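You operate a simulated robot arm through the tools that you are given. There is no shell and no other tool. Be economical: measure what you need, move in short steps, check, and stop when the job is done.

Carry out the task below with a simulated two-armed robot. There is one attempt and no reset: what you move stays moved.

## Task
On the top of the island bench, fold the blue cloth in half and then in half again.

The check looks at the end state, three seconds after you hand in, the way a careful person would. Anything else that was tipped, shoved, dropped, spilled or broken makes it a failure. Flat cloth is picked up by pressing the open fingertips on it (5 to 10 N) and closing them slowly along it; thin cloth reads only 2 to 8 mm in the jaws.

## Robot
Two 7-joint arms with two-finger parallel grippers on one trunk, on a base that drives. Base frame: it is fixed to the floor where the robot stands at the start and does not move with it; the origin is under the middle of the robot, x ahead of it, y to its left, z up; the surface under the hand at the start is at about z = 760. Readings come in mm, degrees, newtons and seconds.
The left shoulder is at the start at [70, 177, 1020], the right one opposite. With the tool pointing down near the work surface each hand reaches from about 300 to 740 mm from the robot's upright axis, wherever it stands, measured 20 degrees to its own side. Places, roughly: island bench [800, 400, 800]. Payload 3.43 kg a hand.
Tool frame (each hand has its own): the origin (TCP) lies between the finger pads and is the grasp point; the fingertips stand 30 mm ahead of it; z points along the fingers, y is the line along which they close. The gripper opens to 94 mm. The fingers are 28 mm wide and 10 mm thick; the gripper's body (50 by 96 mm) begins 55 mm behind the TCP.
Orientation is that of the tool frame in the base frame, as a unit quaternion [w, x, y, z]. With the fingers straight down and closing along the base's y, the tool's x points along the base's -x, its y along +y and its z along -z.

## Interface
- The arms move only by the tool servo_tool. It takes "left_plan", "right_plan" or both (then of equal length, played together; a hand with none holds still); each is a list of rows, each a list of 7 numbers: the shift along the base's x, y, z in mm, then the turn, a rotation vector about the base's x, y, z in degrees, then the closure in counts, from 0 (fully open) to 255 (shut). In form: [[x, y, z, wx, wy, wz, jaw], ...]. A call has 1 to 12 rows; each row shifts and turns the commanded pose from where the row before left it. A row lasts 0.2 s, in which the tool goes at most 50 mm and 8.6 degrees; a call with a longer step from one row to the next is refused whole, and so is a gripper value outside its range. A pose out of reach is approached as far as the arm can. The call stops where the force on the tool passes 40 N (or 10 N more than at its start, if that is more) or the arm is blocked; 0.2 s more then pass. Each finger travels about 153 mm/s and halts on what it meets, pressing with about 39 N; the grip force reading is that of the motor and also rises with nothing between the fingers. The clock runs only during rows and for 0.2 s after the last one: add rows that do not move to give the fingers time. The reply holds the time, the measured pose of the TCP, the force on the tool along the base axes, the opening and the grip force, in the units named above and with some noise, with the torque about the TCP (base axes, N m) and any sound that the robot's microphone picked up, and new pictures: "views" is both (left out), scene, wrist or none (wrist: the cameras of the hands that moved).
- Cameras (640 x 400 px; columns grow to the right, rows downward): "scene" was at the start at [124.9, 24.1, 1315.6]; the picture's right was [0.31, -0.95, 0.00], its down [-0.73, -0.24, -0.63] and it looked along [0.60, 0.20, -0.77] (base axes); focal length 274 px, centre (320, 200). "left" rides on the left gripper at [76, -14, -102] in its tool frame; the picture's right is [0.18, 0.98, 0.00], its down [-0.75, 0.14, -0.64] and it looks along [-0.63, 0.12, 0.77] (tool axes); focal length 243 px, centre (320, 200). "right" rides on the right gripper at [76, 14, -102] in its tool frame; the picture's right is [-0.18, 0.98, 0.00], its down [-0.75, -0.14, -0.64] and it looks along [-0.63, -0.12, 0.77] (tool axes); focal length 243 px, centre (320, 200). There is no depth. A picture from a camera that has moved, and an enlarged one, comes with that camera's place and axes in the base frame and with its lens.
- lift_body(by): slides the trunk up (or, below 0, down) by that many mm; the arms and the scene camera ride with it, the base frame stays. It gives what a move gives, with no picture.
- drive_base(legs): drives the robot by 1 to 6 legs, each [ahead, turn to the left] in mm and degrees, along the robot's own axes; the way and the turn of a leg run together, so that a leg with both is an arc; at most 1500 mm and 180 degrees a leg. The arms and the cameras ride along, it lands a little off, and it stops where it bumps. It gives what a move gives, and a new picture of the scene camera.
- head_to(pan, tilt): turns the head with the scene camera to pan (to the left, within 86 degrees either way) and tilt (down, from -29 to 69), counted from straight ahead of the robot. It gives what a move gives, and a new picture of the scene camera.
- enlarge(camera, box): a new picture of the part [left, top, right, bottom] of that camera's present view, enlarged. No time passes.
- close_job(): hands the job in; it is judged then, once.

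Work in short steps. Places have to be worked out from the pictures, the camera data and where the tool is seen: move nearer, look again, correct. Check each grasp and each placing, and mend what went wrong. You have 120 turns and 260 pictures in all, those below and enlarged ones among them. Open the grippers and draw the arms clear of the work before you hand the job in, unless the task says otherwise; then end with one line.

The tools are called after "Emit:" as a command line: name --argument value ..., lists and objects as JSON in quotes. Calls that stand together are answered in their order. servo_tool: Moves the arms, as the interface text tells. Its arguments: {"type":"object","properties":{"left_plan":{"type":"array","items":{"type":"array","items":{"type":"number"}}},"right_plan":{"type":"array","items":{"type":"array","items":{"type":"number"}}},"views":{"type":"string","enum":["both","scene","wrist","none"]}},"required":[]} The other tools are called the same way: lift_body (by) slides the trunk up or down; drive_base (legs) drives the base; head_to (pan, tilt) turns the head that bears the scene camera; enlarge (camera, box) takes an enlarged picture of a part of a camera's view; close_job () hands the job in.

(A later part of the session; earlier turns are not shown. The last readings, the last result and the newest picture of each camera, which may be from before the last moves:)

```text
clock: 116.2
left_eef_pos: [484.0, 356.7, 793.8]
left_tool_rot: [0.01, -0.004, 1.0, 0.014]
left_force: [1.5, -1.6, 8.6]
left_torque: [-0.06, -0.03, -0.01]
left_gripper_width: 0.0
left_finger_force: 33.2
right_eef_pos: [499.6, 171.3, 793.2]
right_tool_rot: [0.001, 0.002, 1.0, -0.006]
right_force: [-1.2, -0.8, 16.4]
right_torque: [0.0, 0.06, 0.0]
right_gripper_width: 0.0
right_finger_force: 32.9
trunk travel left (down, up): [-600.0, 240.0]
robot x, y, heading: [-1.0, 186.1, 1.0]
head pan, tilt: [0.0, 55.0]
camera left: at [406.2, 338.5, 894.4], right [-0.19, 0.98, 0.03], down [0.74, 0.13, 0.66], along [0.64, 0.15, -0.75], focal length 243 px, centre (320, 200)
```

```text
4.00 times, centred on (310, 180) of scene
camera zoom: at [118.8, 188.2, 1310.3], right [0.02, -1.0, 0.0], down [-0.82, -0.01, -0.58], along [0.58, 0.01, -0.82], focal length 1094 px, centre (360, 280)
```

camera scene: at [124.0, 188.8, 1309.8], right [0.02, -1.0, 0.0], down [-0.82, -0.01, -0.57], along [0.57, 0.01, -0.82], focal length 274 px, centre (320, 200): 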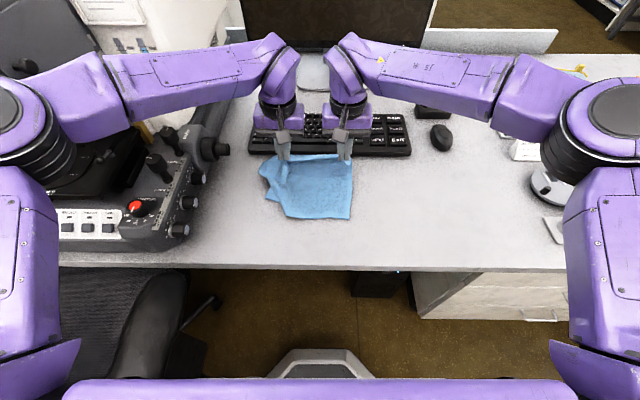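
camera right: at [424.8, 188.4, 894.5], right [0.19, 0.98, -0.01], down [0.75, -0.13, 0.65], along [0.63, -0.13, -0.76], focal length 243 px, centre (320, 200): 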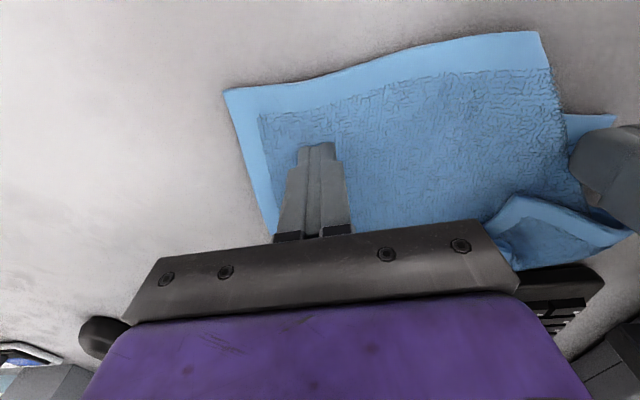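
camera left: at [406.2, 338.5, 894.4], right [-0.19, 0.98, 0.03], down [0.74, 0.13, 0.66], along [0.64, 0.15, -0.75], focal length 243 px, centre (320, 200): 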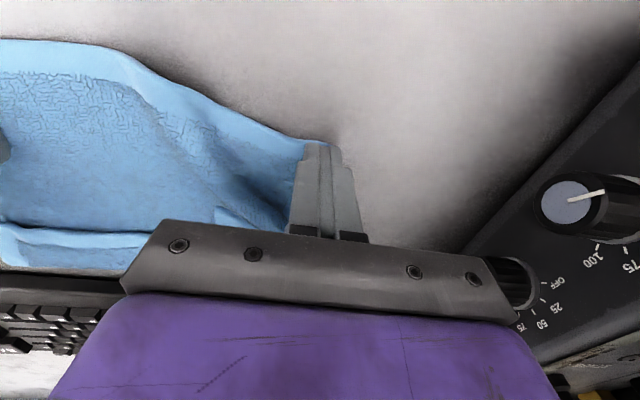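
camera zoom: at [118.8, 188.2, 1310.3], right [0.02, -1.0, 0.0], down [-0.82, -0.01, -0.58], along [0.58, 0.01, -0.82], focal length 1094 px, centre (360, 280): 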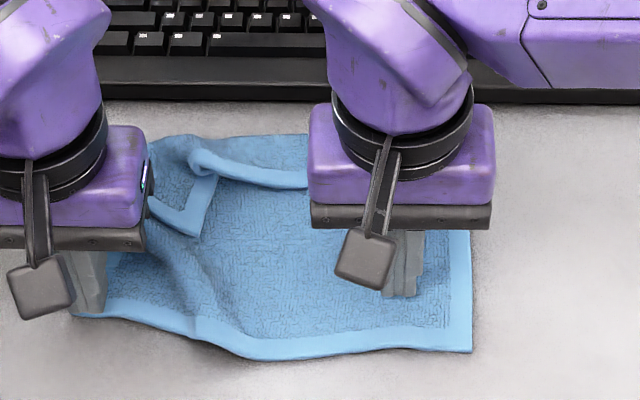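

That worked beautifully. Drag a bit further to straighten the near edge.

Emit:
servo_tool --left_plan '[[-6, 6, 0, 0, 0, 0, 255], [-6, 6, 0, 0, 0, 0, 255], [-6, 6, 0, 0, 0, 0, 255], [0, 0, 0, 0, 0, 0, 255], [0, 0, 20, 0, 0, 0, 255], [-20, 0, 40, 0, 0, 0, 255]]' --right_plan '[[0, 0, 0, 0, 0, 0, 255], [0, 0, 0, 0, 0, 0, 255], [0, 0, 0, 0, 0, 0, 255], [0, 0, 0, 0, 0, 0, 255], [0, 0, 20, 0, 0, 0, 255], [-10, -35, 30, 0, 0, 0, 255]]' --views "wrist"

Emit:
enlarge --camera "scene" --box '[230, 130, 390, 230]'

```text
clock: 117.6
left_eef_pos: [444.3, 370.6, 853.4]
left_tool_rot: [0.009, -0.003, 1.0, 0.016]
left_force: [0.4, -0.8, 0.4]
left_torque: [0.04, -0.03, -0.02]
left_gripper_width: 0.0
left_finger_force: 33.3
right_eef_pos: [487.2, 135.0, 842.0]
right_tool_rot: [0.001, 0.002, 1.0, -0.007]
right_force: [0.3, -1.5, 0.4]
right_torque: [0.03, -0.04, -0.03]
right_gripper_width: 0.0
right_finger_force: 32.7
trunk travel left (down, up): [-600.0, 240.0]
robot x, y, heading: [-4.1, 185.6, 1.0]
head pan, tilt: [0.0, 55.0]
camera right: at [411.2, 150.6, 944.5], right [0.19, 0.98, -0.01], down [0.75, -0.14, 0.64], along [0.63, -0.13, -0.76], focal length 243 px, centre (320, 200)
camera left: at [367.1, 352.4, 954.3], right [-0.19, 0.98, 0.03], down [0.74, 0.12, 0.66], along [0.64, 0.15, -0.75], focal length 243 px, centre (320, 200)
```

right: 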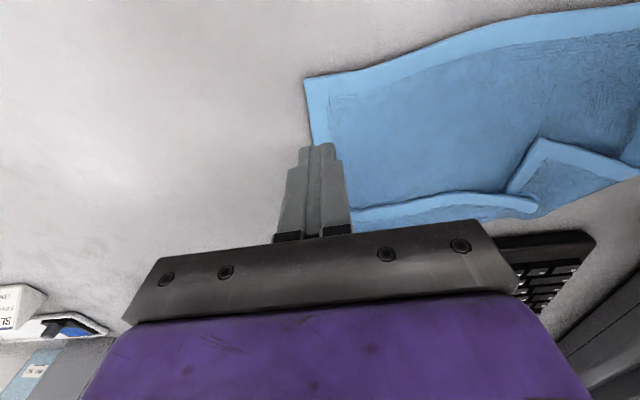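
left: 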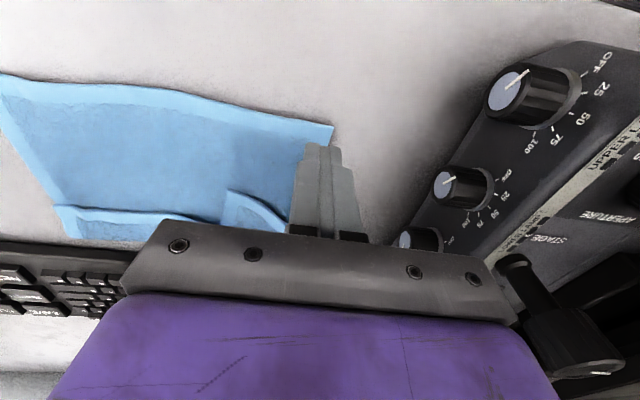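

```text
4.00 times, centred on (310, 180) of scene
camera zoom: at [118.0, 185.9, 1310.1], right [0.02, -1.0, 0.0], down [-0.82, -0.01, -0.58], along [0.58, 0.01, -0.82], focal length 1094 px, centre (360, 280)
```

zoom: 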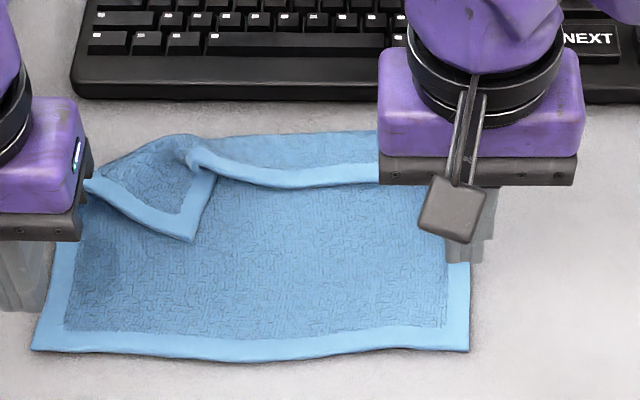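

Now the near edge is straight with both corners free: (452,384) and (457,129). The remaining turned-back bits at the far side will fall open when hung. I back the base 90 mm to get room for the fold, then grip both near corners.

Emit:
drive_base --legs '[[-90, 0]]'

Emit:
enlarge --camera "scene" --box '[220, 100, 400, 200]'

```text
clock: 118.7
left_eef_pos: [356.1, 370.9, 852.0]
left_tool_rot: [0.009, -0.004, 1.0, 0.014]
left_force: [0.7, 0.1, -0.2]
left_torque: [-0.02, -0.04, -0.02]
left_gripper_width: 0.0
left_finger_force: 32.3
right_eef_pos: [397.5, 135.2, 841.8]
right_tool_rot: [0.0, 0.002, 1.0, -0.009]
right_force: [-0.5, 0.7, -0.1]
right_torque: [0.02, 0.0, -0.04]
right_gripper_width: 0.0
right_finger_force: 33.0
trunk travel left (down, up): [-600.0, 240.0]
robot x, y, heading: [-92.3, 183.1, 0.9]
head pan, tilt: [0.0, 55.0]
camera scene: at [29.6, 187.3, 1310.1], right [0.02, -1.0, 0.0], down [-0.82, -0.01, -0.57], along [0.57, 0.01, -0.82], focal length 274 px, centre (320, 200)
```

scene: 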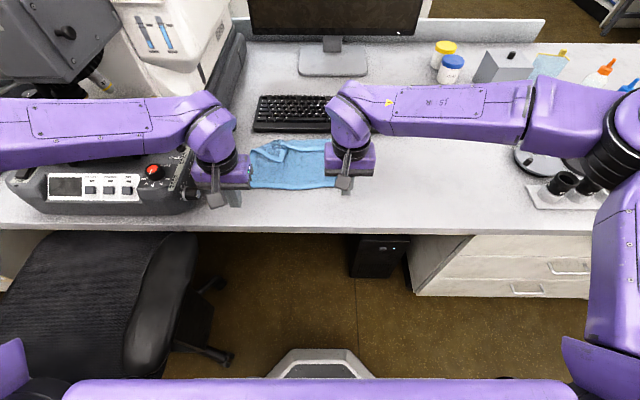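

```text
3.56 times, centred on (310, 150) of scene
camera zoom: at [29.6, 187.3, 1310.1], right [0.02, -1.0, 0.0], down [-0.82, -0.01, -0.57], along [0.57, 0.01, -0.82], focal length 973 px, centre (356, 378)
```

zoom: 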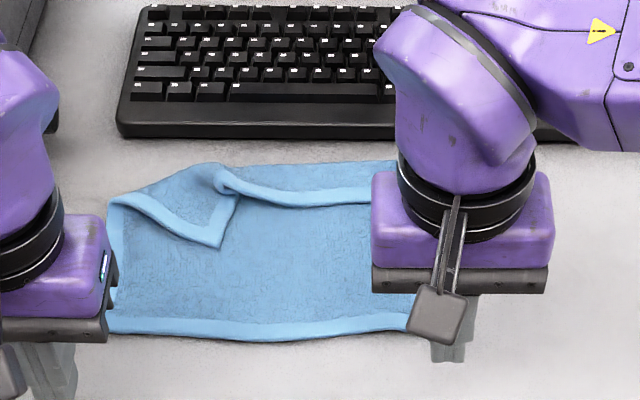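

Moving over the corners with a 30 mm opening.

Emit:
servo_tool --left_plan '[[32, -5, 0, 0, 0, 0, 172], [32, -5, -10, 0, 0, 0, 172], [32, -5, -20, 0, 0, 0, 172], [0, 0, -16, 0, 0, 0, 172], [0, 0, 0, 0, 0, 0, 172]]' --right_plan '[[19, 8, 0, 0, 0, 0, 172], [19, 8, -10, 0, 0, 0, 172], [19, 7, -12, 0, 0, 0, 172], [0, 0, -14, 0, 0, 0, 172], [0, 0, 0, 0, 0, 0, 172]]' --views "wrist"

```text
clock: 119.9
left_eef_pos: [453.0, 355.5, 805.7]
left_tool_rot: [0.008, -0.003, 1.0, 0.014]
left_force: [0.6, -0.5, -0.6]
left_torque: [0.0, 0.0, 0.01]
left_gripper_width: 30.7
left_finger_force: 0.1
right_eef_pos: [455.8, 159.0, 805.3]
right_tool_rot: [0.0, 0.002, 1.0, -0.008]
right_force: [0.3, 0.2, 0.3]
right_torque: [0.0, 0.01, -0.01]
right_gripper_width: 30.6
right_finger_force: 0.1
trunk travel left (down, up): [-600.0, 240.0]
robot x, y, heading: [-91.4, 187.8, 1.0]
head pan, tilt: [0.0, 55.0]
camera right: at [380.0, 174.4, 906.3], right [0.19, 0.98, -0.02], down [0.75, -0.13, 0.64], along [0.63, -0.13, -0.77], focal length 243 px, centre (320, 200)
camera left: at [376.1, 337.8, 907.0], right [-0.19, 0.98, 0.03], down [0.74, 0.13, 0.66], along [0.64, 0.14, -0.75], focal length 243 px, centre (320, 200)
```

right: 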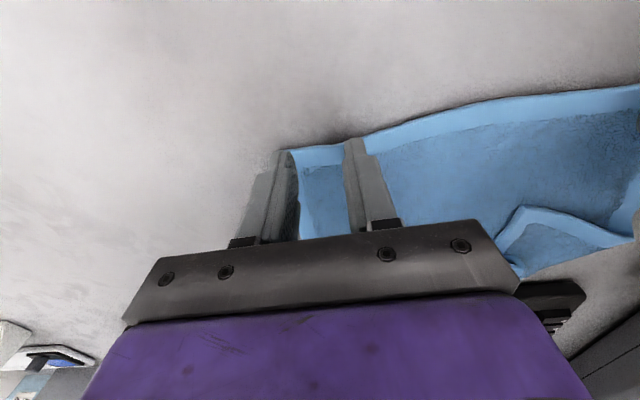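
left: 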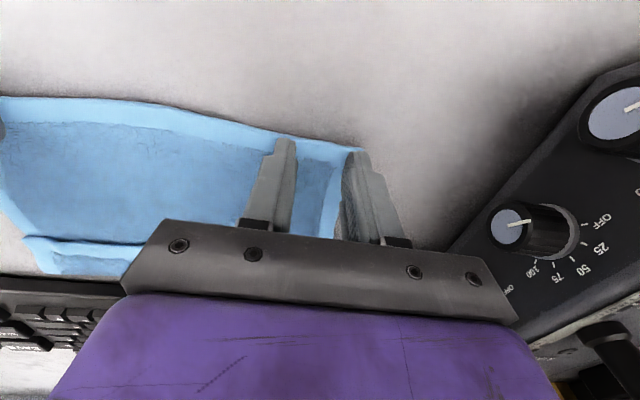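

Shift slightly and press.

Emit:
servo_tool --left_plan '[[-3, -3, -5, 0, 0, 0, 172], [0, 0, -4, 0, 0, 0, 172], [0, 0, -3, 0, 0, 0, 172], [0, 0, 0, 0, 0, 0, 172]]' --right_plan '[[-3, 5, -5, 0, 0, 0, 172], [0, 0, -4, 0, 0, 0, 172], [0, 0, -3, 0, 0, 0, 172], [0, 0, 0, 0, 0, 0, 172]]' --views "none"

```text
clock: 120.9
left_eef_pos: [450.3, 353.3, 794.4]
left_tool_rot: [0.008, -0.003, 1.0, 0.015]
left_force: [0.4, 0.8, 4.0]
left_torque: [-0.03, -0.04, -0.02]
left_gripper_width: 30.2
left_finger_force: 0.0
right_eef_pos: [452.4, 162.3, 792.8]
right_tool_rot: [0.0, 0.001, 1.0, -0.007]
right_force: [1.6, 0.1, 3.4]
right_torque: [0.04, -0.06, -0.01]
right_gripper_width: 30.5
right_finger_force: 0.1
trunk travel left (down, up): [-600.0, 240.0]
robot x, y, heading: [-95.2, 184.6, 1.1]
head pan, tilt: [0.0, 55.0]
```

Press ~1 mm more on each, close slowly.

Emit:
servo_tool --left_plan '[[0, 0, -1.2, 0, 0, 0, 172], [0, 0, 0, 0, 0, 0, 182], [0, 0, 0, 0, 0, 0, 192], [0, 0, 0, 0, 0, 0, 202], [0, 0, 0, 0, 0, 0, 212], [0, 0, 0, 0, 0, 0, 222], [0, 0, 0, 0, 0, 0, 232], [0, 0, 0, 0, 0, 0, 242], [0, 0, 0, 0, 0, 0, 255], [0, 0, 0, 0, 0, 0, 255], [0, 0, 0, 0, 0, 0, 255]]' --right_plan '[[0, 0, -1.2, 0, 0, 0, 172], [0, 0, 0, 0, 0, 0, 182], [0, 0, 0, 0, 0, 0, 192], [0, 0, 0, 0, 0, 0, 202], [0, 0, 0, 0, 0, 0, 212], [0, 0, 0, 0, 0, 0, 222], [0, 0, 0, 0, 0, 0, 232], [0, 0, 0, 0, 0, 0, 242], [0, 0, 0, 0, 0, 0, 255], [0, 0, 0, 0, 0, 0, 255], [0, 0, 0, 0, 0, 0, 255]]' --views "wrist"

```text
clock: 123.3
left_eef_pos: [447.9, 352.7, 791.7]
left_tool_rot: [0.01, -0.003, 1.0, 0.015]
left_force: [0.1, -1.8, 9.7]
left_torque: [-0.07, -0.09, -0.02]
left_gripper_width: 3.4
left_finger_force: 37.7
right_eef_pos: [451.9, 162.6, 793.4]
right_tool_rot: [0.001, 0.002, 1.0, -0.006]
right_force: [-0.3, 0.8, 8.6]
right_torque: [0.03, -0.04, 0.0]
right_gripper_width: 0.0
right_finger_force: 33.4
trunk travel left (down, up): [-600.0, 240.0]
robot x, y, heading: [-91.5, 186.5, 0.8]
head pan, tilt: [0.0, 55.0]
camera right: at [375.1, 178.5, 894.7], right [0.19, 0.98, -0.01], down [0.75, -0.13, 0.64], along [0.63, -0.13, -0.76], focal length 243 px, centre (320, 200)
camera left: at [371.2, 334.3, 894.3], right [-0.19, 0.98, 0.03], down [0.74, 0.13, 0.66], along [0.64, 0.14, -0.75], focal length 243 px, centre (320, 200)
```

right: 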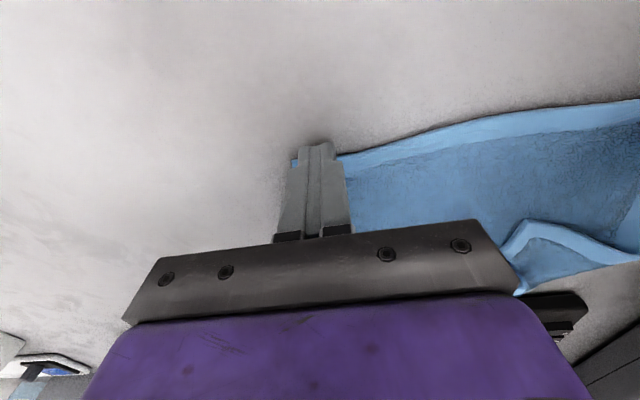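
left: 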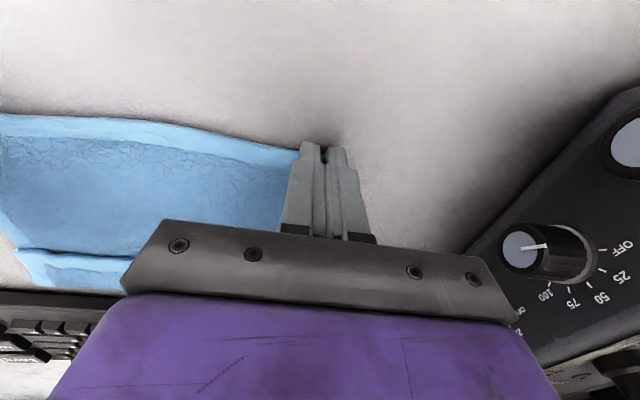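

Left is held (3.4 mm); right slipped. Retry right with more overlap, on the corner's new place (449,148).

Emit:
servo_tool --right_plan '[[0, 0, 10, 0, 0, 0, 220], [6, 13, 0, 0, 0, 0, 172], [0, 0, 0, 0, 0, 0, 172], [0, 0, -6, 0, 0, 0, 172], [0, 0, -4, 0, 0, 0, 172], [0, 0, 0, 0, 0, 0, 172]]' --views "wrist"

```text
clock: 124.7
left_eef_pos: [447.9, 352.3, 793.5]
left_tool_rot: [0.008, -0.004, 1.0, 0.014]
left_force: [-0.1, -1.3, 12.9]
left_torque: [-0.05, -0.09, 0.05]
left_gripper_width: 3.3
left_finger_force: 37.6
right_eef_pos: [456.9, 176.0, 793.9]
right_tool_rot: [0.0, 0.002, 1.0, -0.007]
right_force: [-0.6, -0.2, 3.1]
right_torque: [0.01, 0.04, 0.01]
right_gripper_width: 30.5
right_finger_force: 0.2
trunk travel left (down, up): [-600.0, 240.0]
robot x, y, heading: [-94.9, 186.3, 0.9]
head pan, tilt: [0.0, 55.0]
camera right: at [381.4, 191.8, 895.5], right [0.19, 0.98, -0.01], down [0.75, -0.13, 0.64], along [0.63, -0.13, -0.76], focal length 243 px, centre (320, 200)
```

right: 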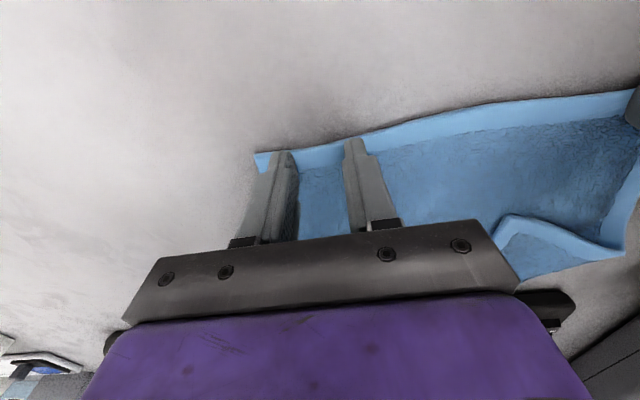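

Corner is visible at (447,137). Shift −8 in y, −4 in x, press firmer and close.

Emit:
servo_tool --right_plan '[[0, 0, 4, 0, 0, 0, 172], [-3, -8, 0, 0, 0, 0, 172], [0, 0, -5, 0, 0, 0, 172], [0, 0, -1.2, 0, 0, 0, 172], [0, 0, 0, 0, 0, 0, 184], [0, 0, 0, 0, 0, 0, 196], [0, 0, 0, 0, 0, 0, 208], [0, 0, 0, 0, 0, 0, 220], [0, 0, 0, 0, 0, 0, 232], [0, 0, 0, 0, 0, 0, 244], [0, 0, 0, 0, 0, 0, 255], [0, 0, 0, 0, 0, 0, 255]]' --views "wrist"

```text
clock: 127.3
left_eef_pos: [447.6, 352.6, 792.1]
left_tool_rot: [0.01, -0.003, 1.0, 0.015]
left_force: [0.5, -7.3, 6.1]
left_torque: [-0.2, -0.08, -0.07]
left_gripper_width: 3.2
left_finger_force: 38.0
right_eef_pos: [452.3, 168.6, 792.2]
right_tool_rot: [0.001, 0.002, 1.0, -0.007]
right_force: [1.2, 8.7, 19.4]
right_torque: [0.26, -0.17, 0.03]
right_gripper_width: 4.4
right_finger_force: 38.5
trunk travel left (down, up): [-600.0, 240.0]
robot x, y, heading: [-89.6, 185.4, 0.9]
head pan, tilt: [0.0, 55.0]
camera right: at [377.8, 184.8, 894.2], right [0.19, 0.98, -0.01], down [0.75, -0.13, 0.65], along [0.63, -0.13, -0.76], focal length 243 px, centre (320, 200)
```

right: 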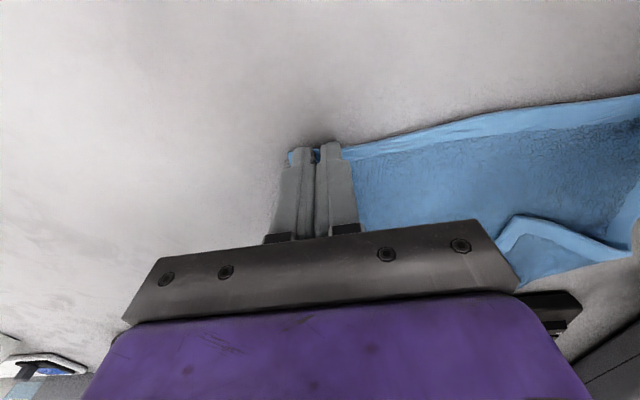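

Both corners held. Lift high, drifting to the robot's centre line and back toward x≈400, so the far side unrolls.

Emit:
servo_tool --left_plan '[[0, -2, 15, 0, 0, 0, 255], [0, 0, 28, 0, 0, 0, 255], [-3, 0, 28, 0, 0, 0, 255], [-6, -8, 28, 0, 0, 0, 255], [-6, -10, 28, 0, 0, 0, 255], [-6, -10, 28, 0, 0, 0, 255], [-6, -10, 28, 0, 0, 0, 255], [-6, -10, 28, 0, 0, 0, 255], [-6, -10, 18, 0, 0, 0, 255], [0, 0, 0, 0, 0, 0, 255], [0, 0, 0, 0, 0, 0, 255]]' --right_plan '[[0, 2, 15, 0, 0, 0, 255], [0, 0, 28, 0, 0, 0, 255], [-3, 0, 28, 0, 0, 0, 255], [-6, -8, 28, 0, 0, 0, 255], [-6, -10, 28, 0, 0, 0, 255], [-6, -10, 28, 0, 0, 0, 255], [-7, -10, 28, 0, 0, 0, 255], [-7, -10, 28, 0, 0, 0, 255], [-8, -10, 18, 0, 0, 0, 255], [0, 0, 0, 0, 0, 0, 255], [0, 0, 0, 0, 0, 0, 255]]' --views "scene"

Emit:
enlarge --camera "scene" --box '[200, 80, 440, 230]'

```text
clock: 129.7
left_eef_pos: [409.1, 292.9, 1021.8]
left_tool_rot: [0.007, -0.004, 1.0, 0.014]
left_force: [-0.4, -6.7, -0.1]
left_torque: [-0.19, 0.0, -0.08]
left_gripper_width: 3.4
left_finger_force: 37.6
right_eef_pos: [412.2, 110.1, 1020.6]
right_tool_rot: [-0.001, 0.002, 1.0, -0.006]
right_force: [0.1, 5.8, -0.6]
right_torque: [0.16, 0.03, 0.04]
right_gripper_width: 3.5
right_finger_force: 38.8
trunk travel left (down, up): [-600.0, 240.0]
robot x, y, heading: [-88.3, 187.0, 1.0]
head pan, tilt: [0.0, 55.0]
camera scene: at [30.7, 187.0, 1310.0], right [0.02, -1.0, 0.0], down [-0.82, -0.01, -0.57], along [0.57, 0.01, -0.82], focal length 274 px, centre (320, 200)
```

scene: 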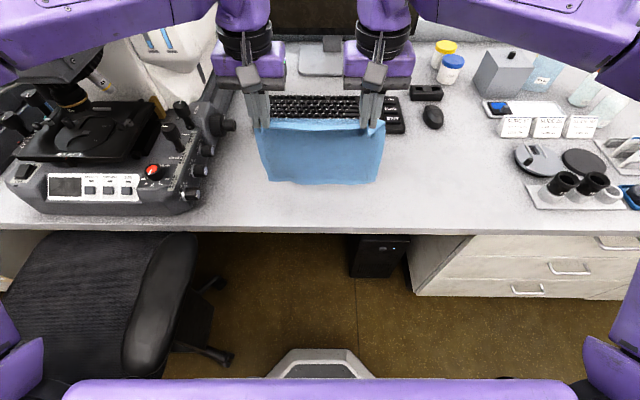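

```text
2.67 times, centred on (320, 155) of scene
camera zoom: at [30.7, 187.0, 1310.0], right [0.02, -1.0, 0.0], down [-0.82, -0.01, -0.57], along [0.57, 0.01, -0.82], focal length 729 px, centre (320, 320)
```

zoom: 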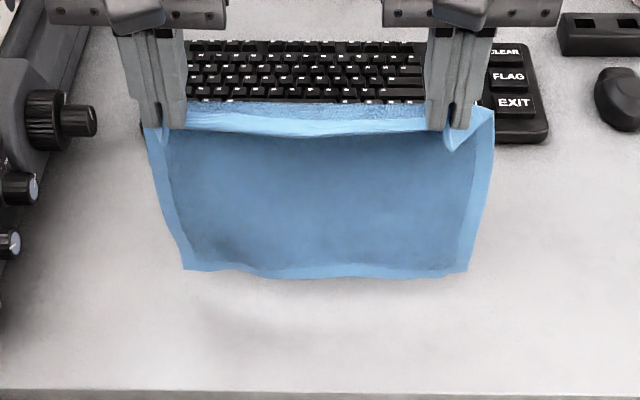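

The sheet hangs perfectly flat. The cloth leaves the fingers on my side with the hem pointing away, so the natural, hem-free fold is: lay the lower half from far to near, then carry the held edge forward onto the far edge. I drive 40 mm forward for reach.

Emit:
drive_base --legs '[[40, 0]]'

```text
clock: 130.6
left_eef_pos: [445.8, 293.5, 1023.6]
left_tool_rot: [0.009, -0.003, 1.0, 0.015]
left_force: [-1.1, -5.8, 0.1]
left_torque: [-0.18, -0.02, -0.1]
left_gripper_width: 3.4
left_finger_force: 36.9
right_eef_pos: [449.8, 111.0, 1021.0]
right_tool_rot: [0.001, 0.002, 1.0, -0.007]
right_force: [0.5, 6.4, 0.7]
right_torque: [0.2, -0.03, 0.03]
right_gripper_width: 3.8
right_finger_force: 38.4
trunk travel left (down, up): [-600.0, 240.0]
robot x, y, heading: [-55.5, 186.8, 0.5]
head pan, tilt: [0.0, 55.0]
camera scene: at [66.5, 187.8, 1310.4], right [0.01, -1.0, 0.0], down [-0.82, -0.01, -0.58], along [0.58, 0.01, -0.82], focal length 274 px, centre (320, 200)
```

scene: 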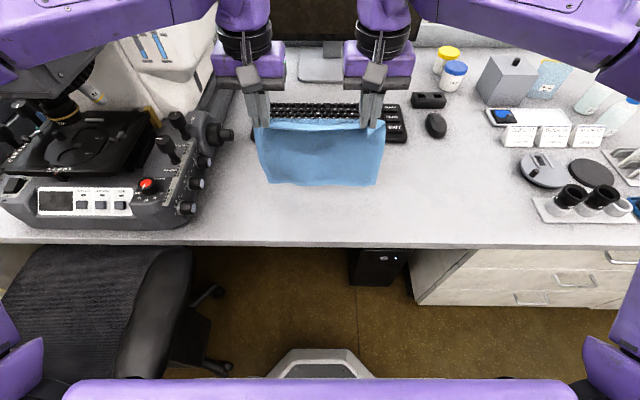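

Move forward to x≈492 and lower until the bottom edge just meets the bench; check.

Emit:
servo_tool --left_plan '[[15, 0, -3, 0, 0, 0, 255], [16, 0, -6, 0, 0, 0, 255], [14, 0, -8, 0, 0, 0, 255], [0, 0, -8, 0, 0, 0, 255], [0, 0, 0, 0, 0, 0, 255]]' --right_plan '[[14, 0, -2, 0, 0, 0, 255], [15, 0, -6, 0, 0, 0, 255], [12, 0, -7, 0, 0, 0, 255], [0, 0, -8, 0, 0, 0, 255], [0, 0, 0, 0, 0, 0, 255]]' --views "wrist"

Emit:
enlarge --camera "scene" --box '[200, 80, 440, 230]'

```text
clock: 131.8
left_eef_pos: [494.1, 294.4, 996.5]
left_tool_rot: [0.009, -0.003, 1.0, 0.015]
left_force: [0.0, -6.0, 0.4]
left_torque: [-0.2, 0.03, -0.06]
left_gripper_width: 3.3
left_finger_force: 37.7
right_eef_pos: [493.0, 110.5, 996.3]
right_tool_rot: [-0.001, 0.002, 1.0, -0.006]
right_force: [-0.1, 6.0, -0.8]
right_torque: [0.19, -0.02, 0.06]
right_gripper_width: 4.1
right_finger_force: 38.3
trunk travel left (down, up): [-600.0, 240.0]
robot x, y, heading: [-56.8, 186.2, 0.7]
head pan, tilt: [0.0, 55.0]
camera right: at [417.5, 127.1, 1097.9], right [0.19, 0.98, -0.01], down [0.75, -0.13, 0.64], along [0.63, -0.13, -0.77], focal length 243 px, centre (320, 200)
camera left: at [417.1, 275.8, 1097.6], right [-0.19, 0.98, 0.03], down [0.74, 0.13, 0.66], along [0.64, 0.14, -0.75], focal length 243 px, centre (320, 200)
```

right: 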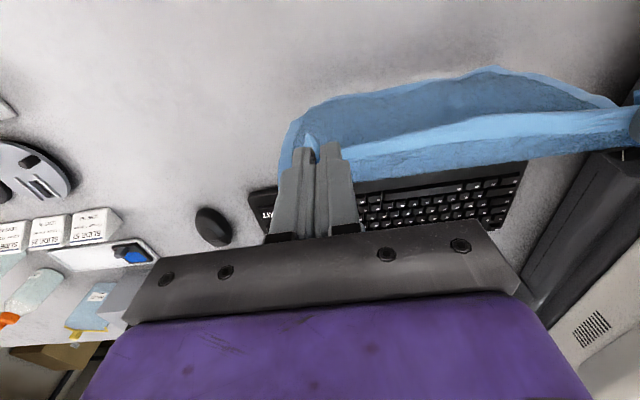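
left: 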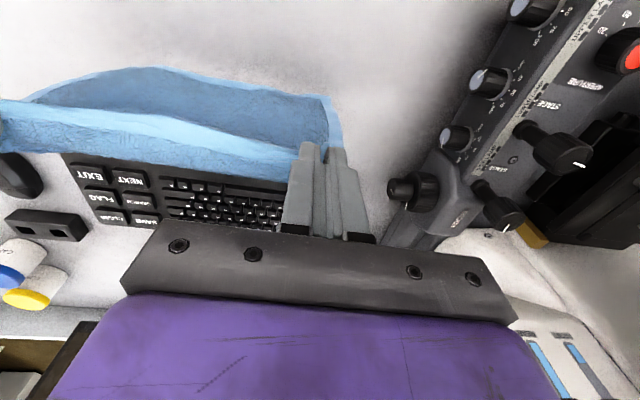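

```text
2.67 times, centred on (320, 155) of scene
camera zoom: at [70.0, 187.7, 1309.9], right [0.01, -1.0, 0.0], down [-0.82, -0.01, -0.57], along [0.57, 0.01, -0.82], focal length 729 px, centre (320, 320)
```

zoom: 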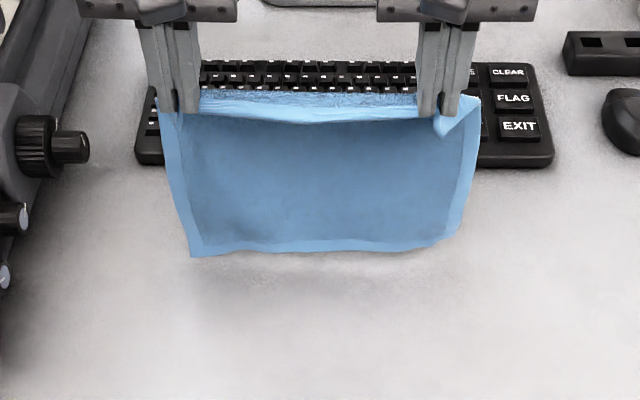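

On reflection the shaded face below the hem is the cloth's inner side: the hem points toward me and the body leaves on the far side. So the natural hem-free fold ends with the hands at the near edge: bottom edge laid at x≈385 first, bulge to the back, then return. I move back to x≈388 at full height.

Emit:
servo_tool --left_plan '[[-12, 0, 8, 0, 0, 0, 255], [-16, 0, 8, 0, 0, 0, 255], [-16, 0, 8, 0, 0, 0, 255], [-16, 0, 0, 0, 0, 0, 255], [-16, 0, 0, 0, 0, 0, 255], [-16, 0, 0, 0, 0, 0, 255], [-12, 0, 0, 0, 0, 0, 255], [0, 0, 0, 0, 0, 0, 255], [0, 0, 0, 0, 0, 0, 255]]' --right_plan '[[-12, 0, 8, 0, 0, 0, 255], [-16, 0, 8, 0, 0, 0, 255], [-16, 0, 8, 0, 0, 0, 255], [-16, 0, 0, 0, 0, 0, 255], [-16, 0, 0, 0, 0, 0, 255], [-16, 0, 0, 0, 0, 0, 255], [-12, 0, 0, 0, 0, 0, 255], [0, 0, 0, 0, 0, 0, 255], [0, 0, 0, 0, 0, 0, 255]]' --views "wrist"

Emit:
enlarge --camera "scene" --box '[200, 110, 440, 260]'

```text
clock: 133.8
left_eef_pos: [389.3, 295.0, 1020.7]
left_tool_rot: [0.008, -0.002, 1.0, 0.014]
left_force: [-0.3, -7.6, -0.3]
left_torque: [-0.24, 0.02, -0.1]
left_gripper_width: 3.2
left_finger_force: 38.2
right_eef_pos: [388.6, 111.2, 1019.5]
right_tool_rot: [-0.001, 0.002, 1.0, -0.007]
right_force: [-0.9, 7.9, -1.2]
right_torque: [0.23, 0.01, 0.05]
right_gripper_width: 4.0
right_finger_force: 38.0
trunk travel left (down, up): [-600.0, 240.0]
robot x, y, heading: [-53.9, 187.5, 1.0]
head pan, tilt: [0.0, 55.0]
camera right: at [313.3, 126.8, 1121.7], right [0.19, 0.98, -0.01], down [0.75, -0.13, 0.64], along [0.63, -0.13, -0.77], focal length 243 px, centre (320, 200)
camera left: at [311.6, 276.8, 1122.2], right [-0.19, 0.98, 0.03], down [0.74, 0.13, 0.66], along [0.64, 0.14, -0.75], focal length 243 px, centre (320, 200)
```

right: 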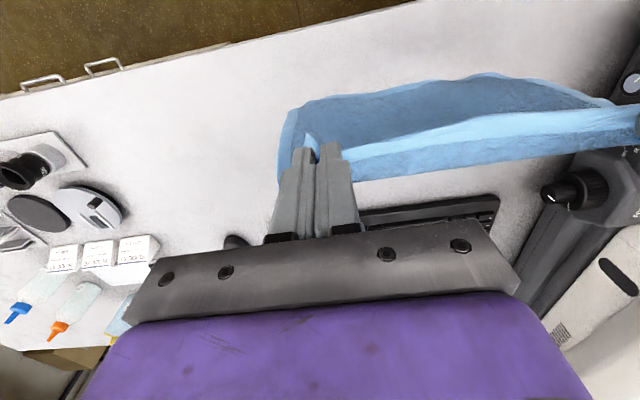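
left: 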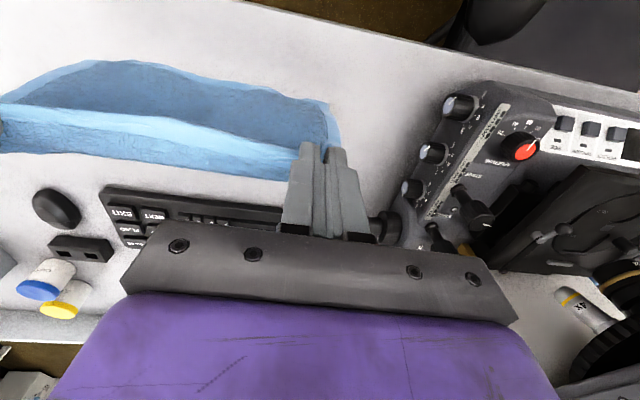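

```text
2.67 times, centred on (320, 185) of scene
camera zoom: at [69.5, 187.8, 1309.9], right [0.01, -1.0, 0.0], down [-0.82, -0.01, -0.57], along [0.57, 0.01, -0.82], focal length 729 px, centre (320, 240)
```

zoom: 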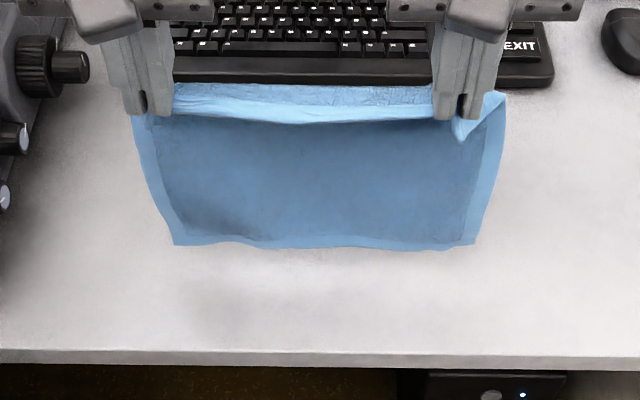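

Triangulation confirms the body hangs on the far side (bottom edge at ≈(420, 794)). I set the bottom edge down and move back/down at 45° to lay the lower half.

Emit:
servo_tool --left_plan '[[-9, 0, -12, 0, 0, 0, 255], [-8, 0, -15, 0, 0, 0, 255], [0, 0, -8, 0, 0, 0, 255], [0, 0, -8, 0, 0, 0, 255], [14, 0, -14, 0, 0, 0, 255], [16, 0, -14, 0, 0, 0, 255], [16, 0, -14, 0, 0, 0, 255], [16, 0, -14, 0, 0, 0, 255], [16, 0, -13, 0, 0, 0, 255], [16, 0, -13, 0, 0, 0, 255], [16, 0, -13, 0, 0, 0, 255], [0, 0, 0, 0, 0, 0, 255]]' --right_plan '[[-9, 0, -12, 0, 0, 0, 255], [-8, 0, -15, 0, 0, 0, 255], [0, 0, -8, 0, 0, 0, 255], [0, 0, -8, 0, 0, 0, 255], [14, 0, -14, 0, 0, 0, 255], [16, 0, -14, 0, 0, 0, 255], [16, 0, -14, 0, 0, 0, 255], [16, 0, -14, 0, 0, 0, 255], [16, 0, -13, 0, 0, 0, 255], [16, 0, -13, 0, 0, 0, 255], [16, 0, -13, 0, 0, 0, 255], [0, 0, 0, 0, 0, 0, 255]]' --views "wrist"

Emit:
enlarge --camera "scene" --box '[200, 110, 440, 260]'

```text
clock: 136.4
left_eef_pos: [482.0, 293.8, 882.0]
left_tool_rot: [0.009, -0.003, 1.0, 0.014]
left_force: [-0.7, -7.6, 0.4]
left_torque: [-0.22, 0.0, -0.09]
left_gripper_width: 2.8
left_finger_force: 37.9
right_eef_pos: [480.2, 110.1, 882.1]
right_tool_rot: [0.0, 0.002, 1.0, -0.007]
right_force: [0.9, 7.0, -0.2]
right_torque: [0.23, -0.05, 0.07]
right_gripper_width: 3.6
right_finger_force: 38.7
trunk travel left (down, up): [-600.0, 240.0]
robot x, y, heading: [-54.5, 187.2, 0.8]
head pan, tilt: [0.0, 55.0]
camera right: at [405.5, 126.4, 984.0], right [0.19, 0.98, -0.01], down [0.75, -0.13, 0.64], along [0.63, -0.13, -0.77], focal length 243 px, centre (320, 200)
camera left: at [404.5, 276.4, 983.6], right [-0.19, 0.98, 0.03], down [0.74, 0.13, 0.66], along [0.64, 0.14, -0.75], focal length 243 px, centre (320, 200)
```

right: 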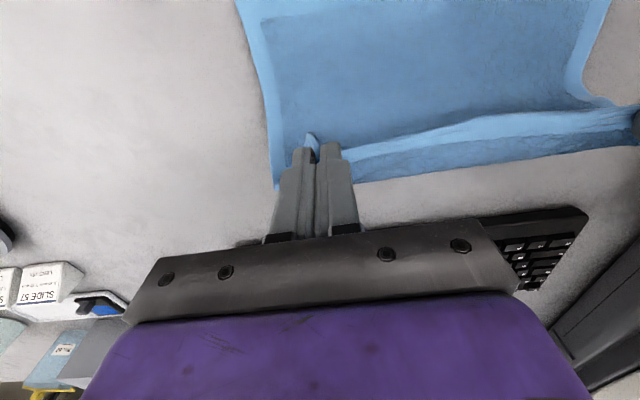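
left: 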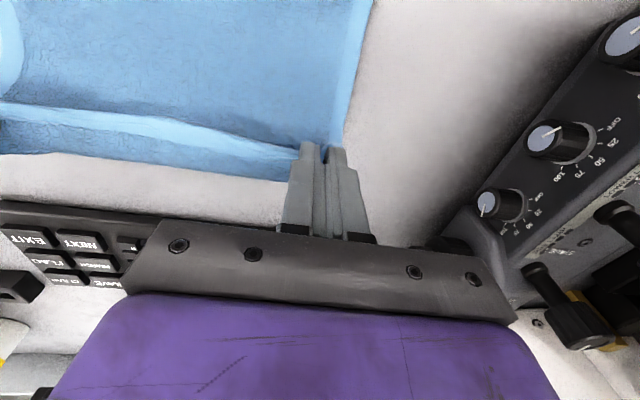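

```text
2.67 times, centred on (320, 185) of scene
camera zoom: at [68.7, 187.8, 1310.0], right [0.01, -1.0, 0.0], down [-0.82, -0.01, -0.57], along [0.57, 0.01, -0.82], focal length 729 px, centre (320, 240)
```

zoom: 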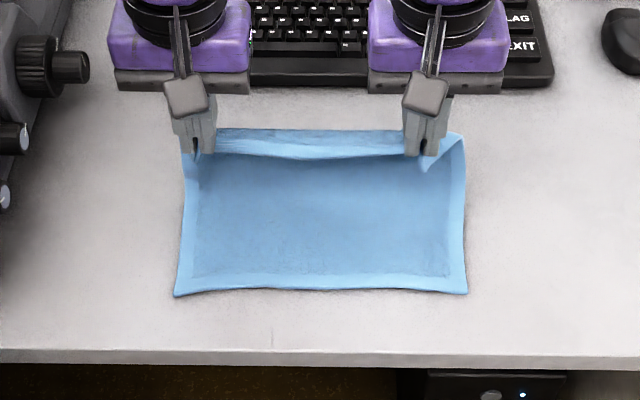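

Beautifully laid: near edge straight at x≈392. Now return along the arc to bring the held edge down onto it.

Emit:
servo_tool --left_plan '[[-13, 0, -3, 0, 0, 0, 255], [-13, 0, -6, 0, 0, 0, 255], [-13, 0, -10, 0, 0, 0, 255], [-12, 0, -11, 0, 0, 0, 255], [-9, 0, -14, 0, 0, 0, 255], [-8, 0, -14, 0, 0, 0, 255], [-4, 0, -12, 0, 0, 0, 255], [-2, 0, -8, 0, 0, 0, 255], [0, 0, 0, 0, 0, 0, 255]]' --right_plan '[[-13, 0, -3, 0, 0, 0, 255], [-13, 0, -6, 0, 0, 0, 255], [-13, 0, -10, 0, 0, 0, 255], [-12, 0, -11, 0, 0, 0, 255], [-9, 0, -14, 0, 0, 0, 255], [-7, 0, -14, 0, 0, 0, 255], [-3, 0, -12, 0, 0, 0, 255], [-2, 0, -8, 0, 0, 0, 255], [0, 0, 0, 0, 0, 0, 255]]' --views "wrist"

Emit:
enlarge --camera "scene" --box '[200, 110, 440, 260]'

```text
clock: 138.4
left_eef_pos: [407.5, 292.9, 803.9]
left_tool_rot: [0.008, -0.003, 1.0, 0.015]
left_force: [0.4, -5.7, 0.9]
left_torque: [-0.21, 0.04, -0.06]
left_gripper_width: 3.5
left_finger_force: 37.7
right_eef_pos: [410.3, 109.8, 806.0]
right_tool_rot: [0.0, 0.002, 1.0, -0.008]
right_force: [-0.4, 6.1, -0.4]
right_torque: [0.18, 0.0, 0.07]
right_gripper_width: 3.8
right_finger_force: 39.1
trunk travel left (down, up): [-600.0, 240.0]
robot x, y, heading: [-54.8, 186.7, 0.7]
head pan, tilt: [0.0, 55.0]
camera right: at [333.4, 126.5, 906.5], right [0.19, 0.98, -0.01], down [0.75, -0.13, 0.64], along [0.63, -0.13, -0.77], focal length 243 px, centre (320, 200)
camera left: at [330.4, 275.3, 906.2], right [-0.19, 0.98, 0.03], down [0.74, 0.13, 0.66], along [0.64, 0.14, -0.75], focal length 243 px, centre (320, 200)
```

right: 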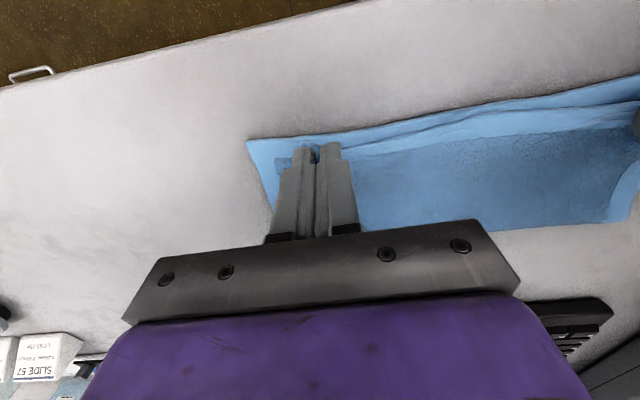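
left: 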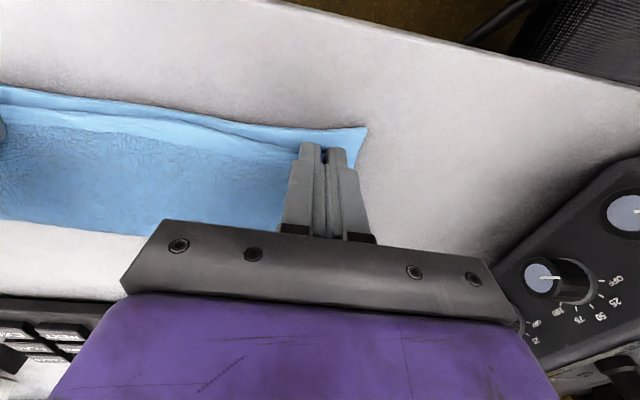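

```text
2.67 times, centred on (320, 185) of scene
camera zoom: at [69.6, 187.8, 1309.9], right [0.01, -1.0, 0.0], down [-0.82, -0.01, -0.57], along [0.57, 0.01, -0.82], focal length 729 px, centre (320, 240)
```

zoom: 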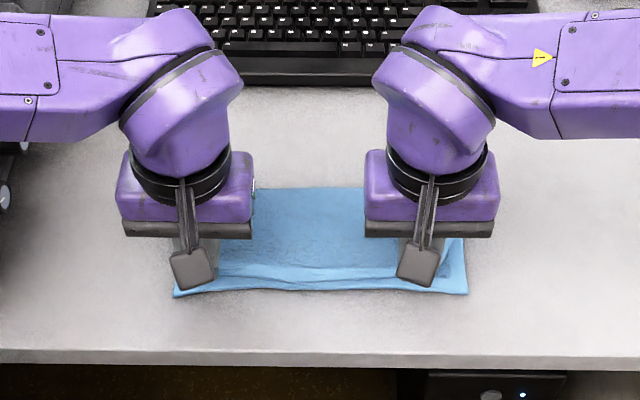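

Edges align within ~8 mm. I pull 5 mm closer, lower to contact, and release slowly, then lift straight up.

Emit:
servo_tool --left_plan '[[-3, 0, -3, 0, 0, 0, 255], [-3, 0, -3, 0, 0, 0, 255], [0, 0, 0, 0, 0, 0, 240], [0, 0, 0, 0, 0, 0, 225], [0, 0, 0, 0, 0, 0, 210], [0, 0, 0, 0, 0, 0, 195], [0, 0, 0, 0, 0, 0, 180], [0, 0, 0, 0, 0, 0, 180], [0, 0, 12, 0, 0, 0, 180], [0, 0, 30, 0, 0, 0, 180], [0, 5, 40, 0, 0, 0, 180]]' --right_plan '[[-4, 0, -4, 0, 0, 0, 255], [-4, 0, -4, 0, 0, 0, 255], [0, 0, 0, 0, 0, 0, 240], [0, 0, 0, 0, 0, 0, 225], [0, 0, 0, 0, 0, 0, 210], [0, 0, 0, 0, 0, 0, 195], [0, 0, 0, 0, 0, 0, 180], [0, 0, 0, 0, 0, 0, 180], [0, 0, 12, 0, 0, 0, 180], [0, 0, 30, 0, 0, 0, 180], [0, -5, 40, 0, 0, 0, 180]]' --views "wrist"

Emit:
enlarge --camera "scene" --box '[240, 150, 400, 250]'

```text
clock: 140.8
left_eef_pos: [402.1, 297.7, 880.9]
left_tool_rot: [0.009, -0.003, 1.0, 0.015]
left_force: [0.2, -0.6, -0.5]
left_torque: [-0.01, -0.01, -0.01]
left_gripper_width: 27.5
left_finger_force: 0.1
right_eef_pos: [399.9, 104.2, 880.7]
right_tool_rot: [0.001, 0.002, 1.0, -0.008]
right_force: [0.0, 0.0, 0.0]
right_torque: [0.0, -0.02, -0.01]
right_gripper_width: 27.5
right_finger_force: 0.0
trunk travel left (down, up): [-600.0, 240.0]
robot x, y, heading: [-53.6, 185.0, 0.8]
head pan, tilt: [0.0, 55.0]
camera right: at [323.8, 120.2, 982.0], right [0.19, 0.98, -0.02], down [0.75, -0.13, 0.64], along [0.63, -0.13, -0.77], focal length 243 px, centre (320, 200)
camera left: at [324.8, 280.3, 982.2], right [-0.19, 0.98, 0.03], down [0.74, 0.13, 0.66], along [0.64, 0.14, -0.75], focal length 243 px, centre (320, 200)
```

right: 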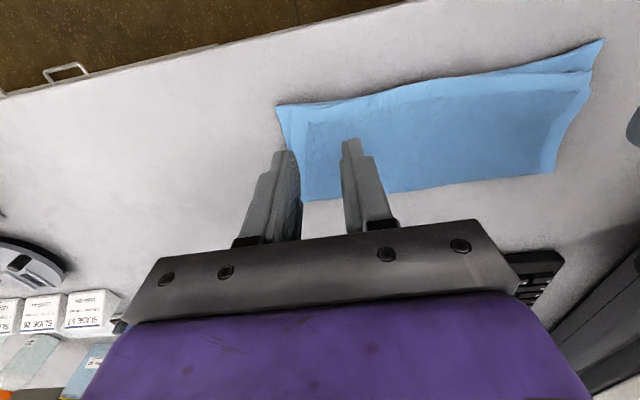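
left: 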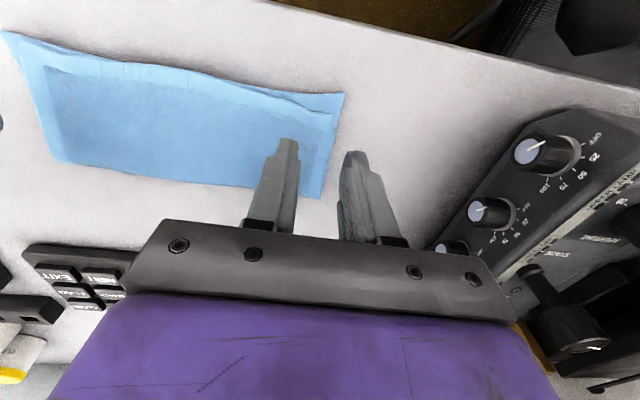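

```text
4.00 times, centred on (320, 200) of scene
camera zoom: at [67.8, 187.7, 1310.0], right [0.01, -1.0, 0.0], down [-0.82, -0.01, -0.57], along [0.57, 0.01, -0.82], focal length 1094 px, centre (320, 200)
```

zoom: 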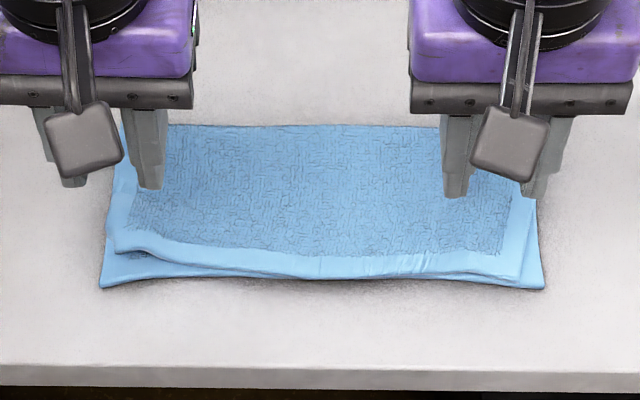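

The first fold is very neat. For the second (cross) fold I want both hands on the left short edge: the right hand near, the left hand far with its tool yawed 90° so the two grippers don't foul each other. First test the yaw in the air, with the right hand parked aside.

Emit:
servo_tool --left_plan '[[8, 0, 5, 0, 0, 8.2, 172], [8, 0, 5, 0, 0, 8.2, 172], [8, 0, 5, 0, 0, 8.2, 172], [8, 0, 5, 0, 0, 8.2, 172], [8, 0, 0, 0, 0, 8.2, 172], [8, 0, 0, 0, 0, 8.2, 172], [8, 0, 0, 0, 0, 8.2, 172], [8, 0, 0, 0, 0, 8.2, 172], [8, 0, 0, 0, 0, 8.2, 172], [8, 0, 0, 0, 0, 8.2, 172], [0, 0, 0, 0, 0, 8, 172]]' --right_plan '[[-4, -10, 0, 0, 0, 0, 172], [-4, -10, 0, 0, 0, 0, 172], [-4, -10, 0, 0, 0, 0, 172], [-4, -10, 0, 0, 0, 0, 172], [0, -10, 0, 0, 0, 0, 172], [0, 0, 0, 0, 0, 0, 172], [0, 0, 0, 0, 0, 0, 172], [0, 0, 0, 0, 0, 0, 172], [0, 0, 0, 0, 0, 0, 172], [0, 0, 0, 0, 0, 0, 172], [0, 0, 0, 0, 0, 0, 172]]' --views "scene"

```text
clock: 143.2
left_eef_pos: [480.1, 298.4, 900.2]
left_tool_rot: [0.005, 0.71, -0.704, -0.017]
left_force: [-1.0, 0.1, -0.3]
left_torque: [-0.01, 0.0, -0.02]
left_gripper_width: 30.4
left_finger_force: 0.1
right_eef_pos: [384.3, 56.3, 879.6]
right_tool_rot: [-0.001, 0.002, 1.0, -0.007]
right_force: [-0.8, -0.2, 0.1]
right_torque: [0.02, 0.02, 0.01]
right_gripper_width: 30.8
right_finger_force: 0.1
trunk travel left (down, up): [-600.0, 240.0]
robot x, y, heading: [-52.4, 186.7, 0.9]
head pan, tilt: [0.0, 55.0]
camera scene: at [69.5, 187.9, 1310.0], right [0.01, -1.0, 0.0], down [-0.82, -0.01, -0.57], along [0.57, 0.01, -0.82], focal length 274 px, centre (320, 200)
```

scene: 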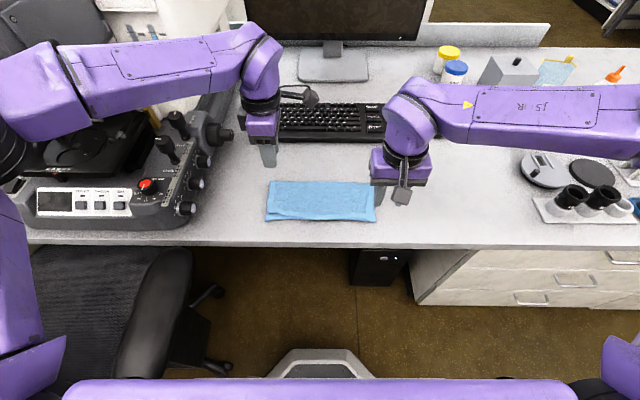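

The yaw works. Now bring the right hand (tilted back 20° for clearance) to the near part of the left edge, and the left hand over the far-left corner, hovering.

Emit:
servo_tool --left_plan '[[-2, 3, 0, 0, 0, 0, 172], [-2, 5, 0, 0, 0, 0, 172], [-3, 5, -5, 0, 0, 0, 172], [0, 5, -10, 0, 0, 0, 172], [0, 0, -15, 0, 0, 0, 172], [0, 0, -20, 0, 0, 0, 172], [0, 0, 0, 0, 0, 0, 172]]' --right_plan '[[4, 39, 0, 0, -3.5, 0, 172], [4, 39, 0, 0, -3.5, 0, 172], [4, 39, 0, 0, -3.5, 0, 172], [4, 39, 0, 0, -3.5, 0, 172], [5, 39, -5, 0, -3, 0, 172], [5, 38, -15, 0, -3, 0, 172], [0, 0, -10, 0, 0, 0, 172]]'

```text
clock: 144.6
left_eef_pos: [479.5, 323.6, 850.9]
left_tool_rot: [0.002, 0.712, -0.702, -0.016]
left_force: [3.0, 4.2, -0.8]
left_torque: [-0.38, 0.31, -0.1]
left_gripper_width: 30.7
left_finger_force: 0.1
right_eef_pos: [413.5, 279.3, 854.8]
right_tool_rot: [0.166, 0.013, 0.986, -0.014]
right_force: [-2.8, -4.2, 0.4]
right_torque: [0.32, -0.29, -0.05]
right_gripper_width: 30.5
right_finger_force: 0.1
trunk travel left (down, up): [-600.0, 240.0]
robot x, y, heading: [-58.6, 189.6, 0.9]
head pan, tilt: [0.0, 55.0]
stopped in row 7 (left hand): the force on the tool passed its limit at 60 N (the readings are from after the stop); the commanded pose is now the measured one
camera scene: at [70.5, 189.4, 1309.8], right [0.02, -1.0, 0.0], down [-0.82, -0.01, -0.57], along [0.57, 0.01, -0.82], focal length 274 px, centre (320, 200)
camera right: at [308.6, 298.8, 926.4], right [0.2, 0.98, 0.04], down [0.5, -0.14, 0.86], along [0.84, -0.16, -0.51], focal length 243 px, centre (320, 200)
camera left: at [498.2, 246.0, 952.0], right [-0.98, -0.2, 0.02], down [-0.13, 0.74, 0.66], along [-0.15, 0.65, -0.75], focal length 243 px, centre (320, 200)
```

scene: 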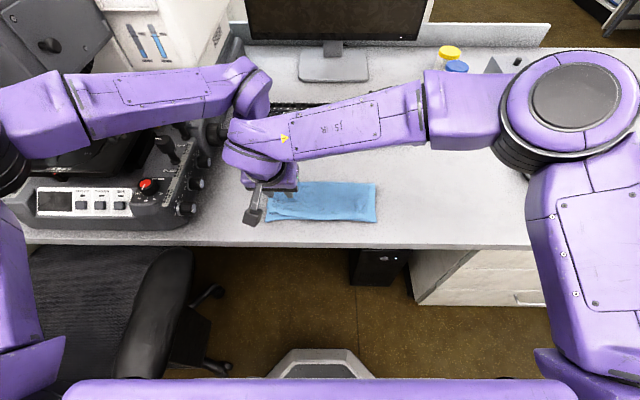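
right: 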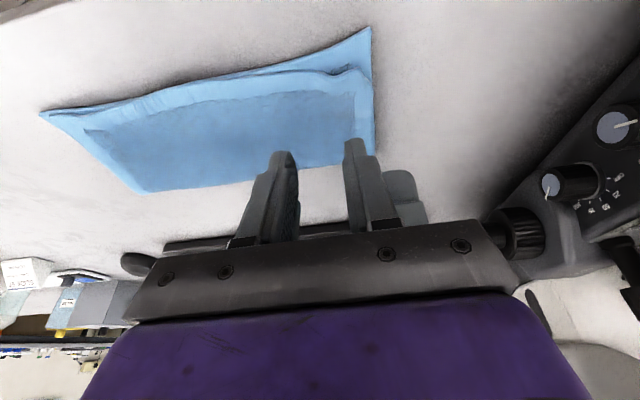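
left: 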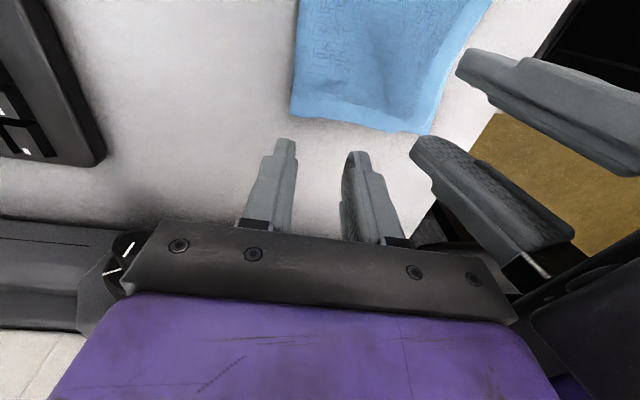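

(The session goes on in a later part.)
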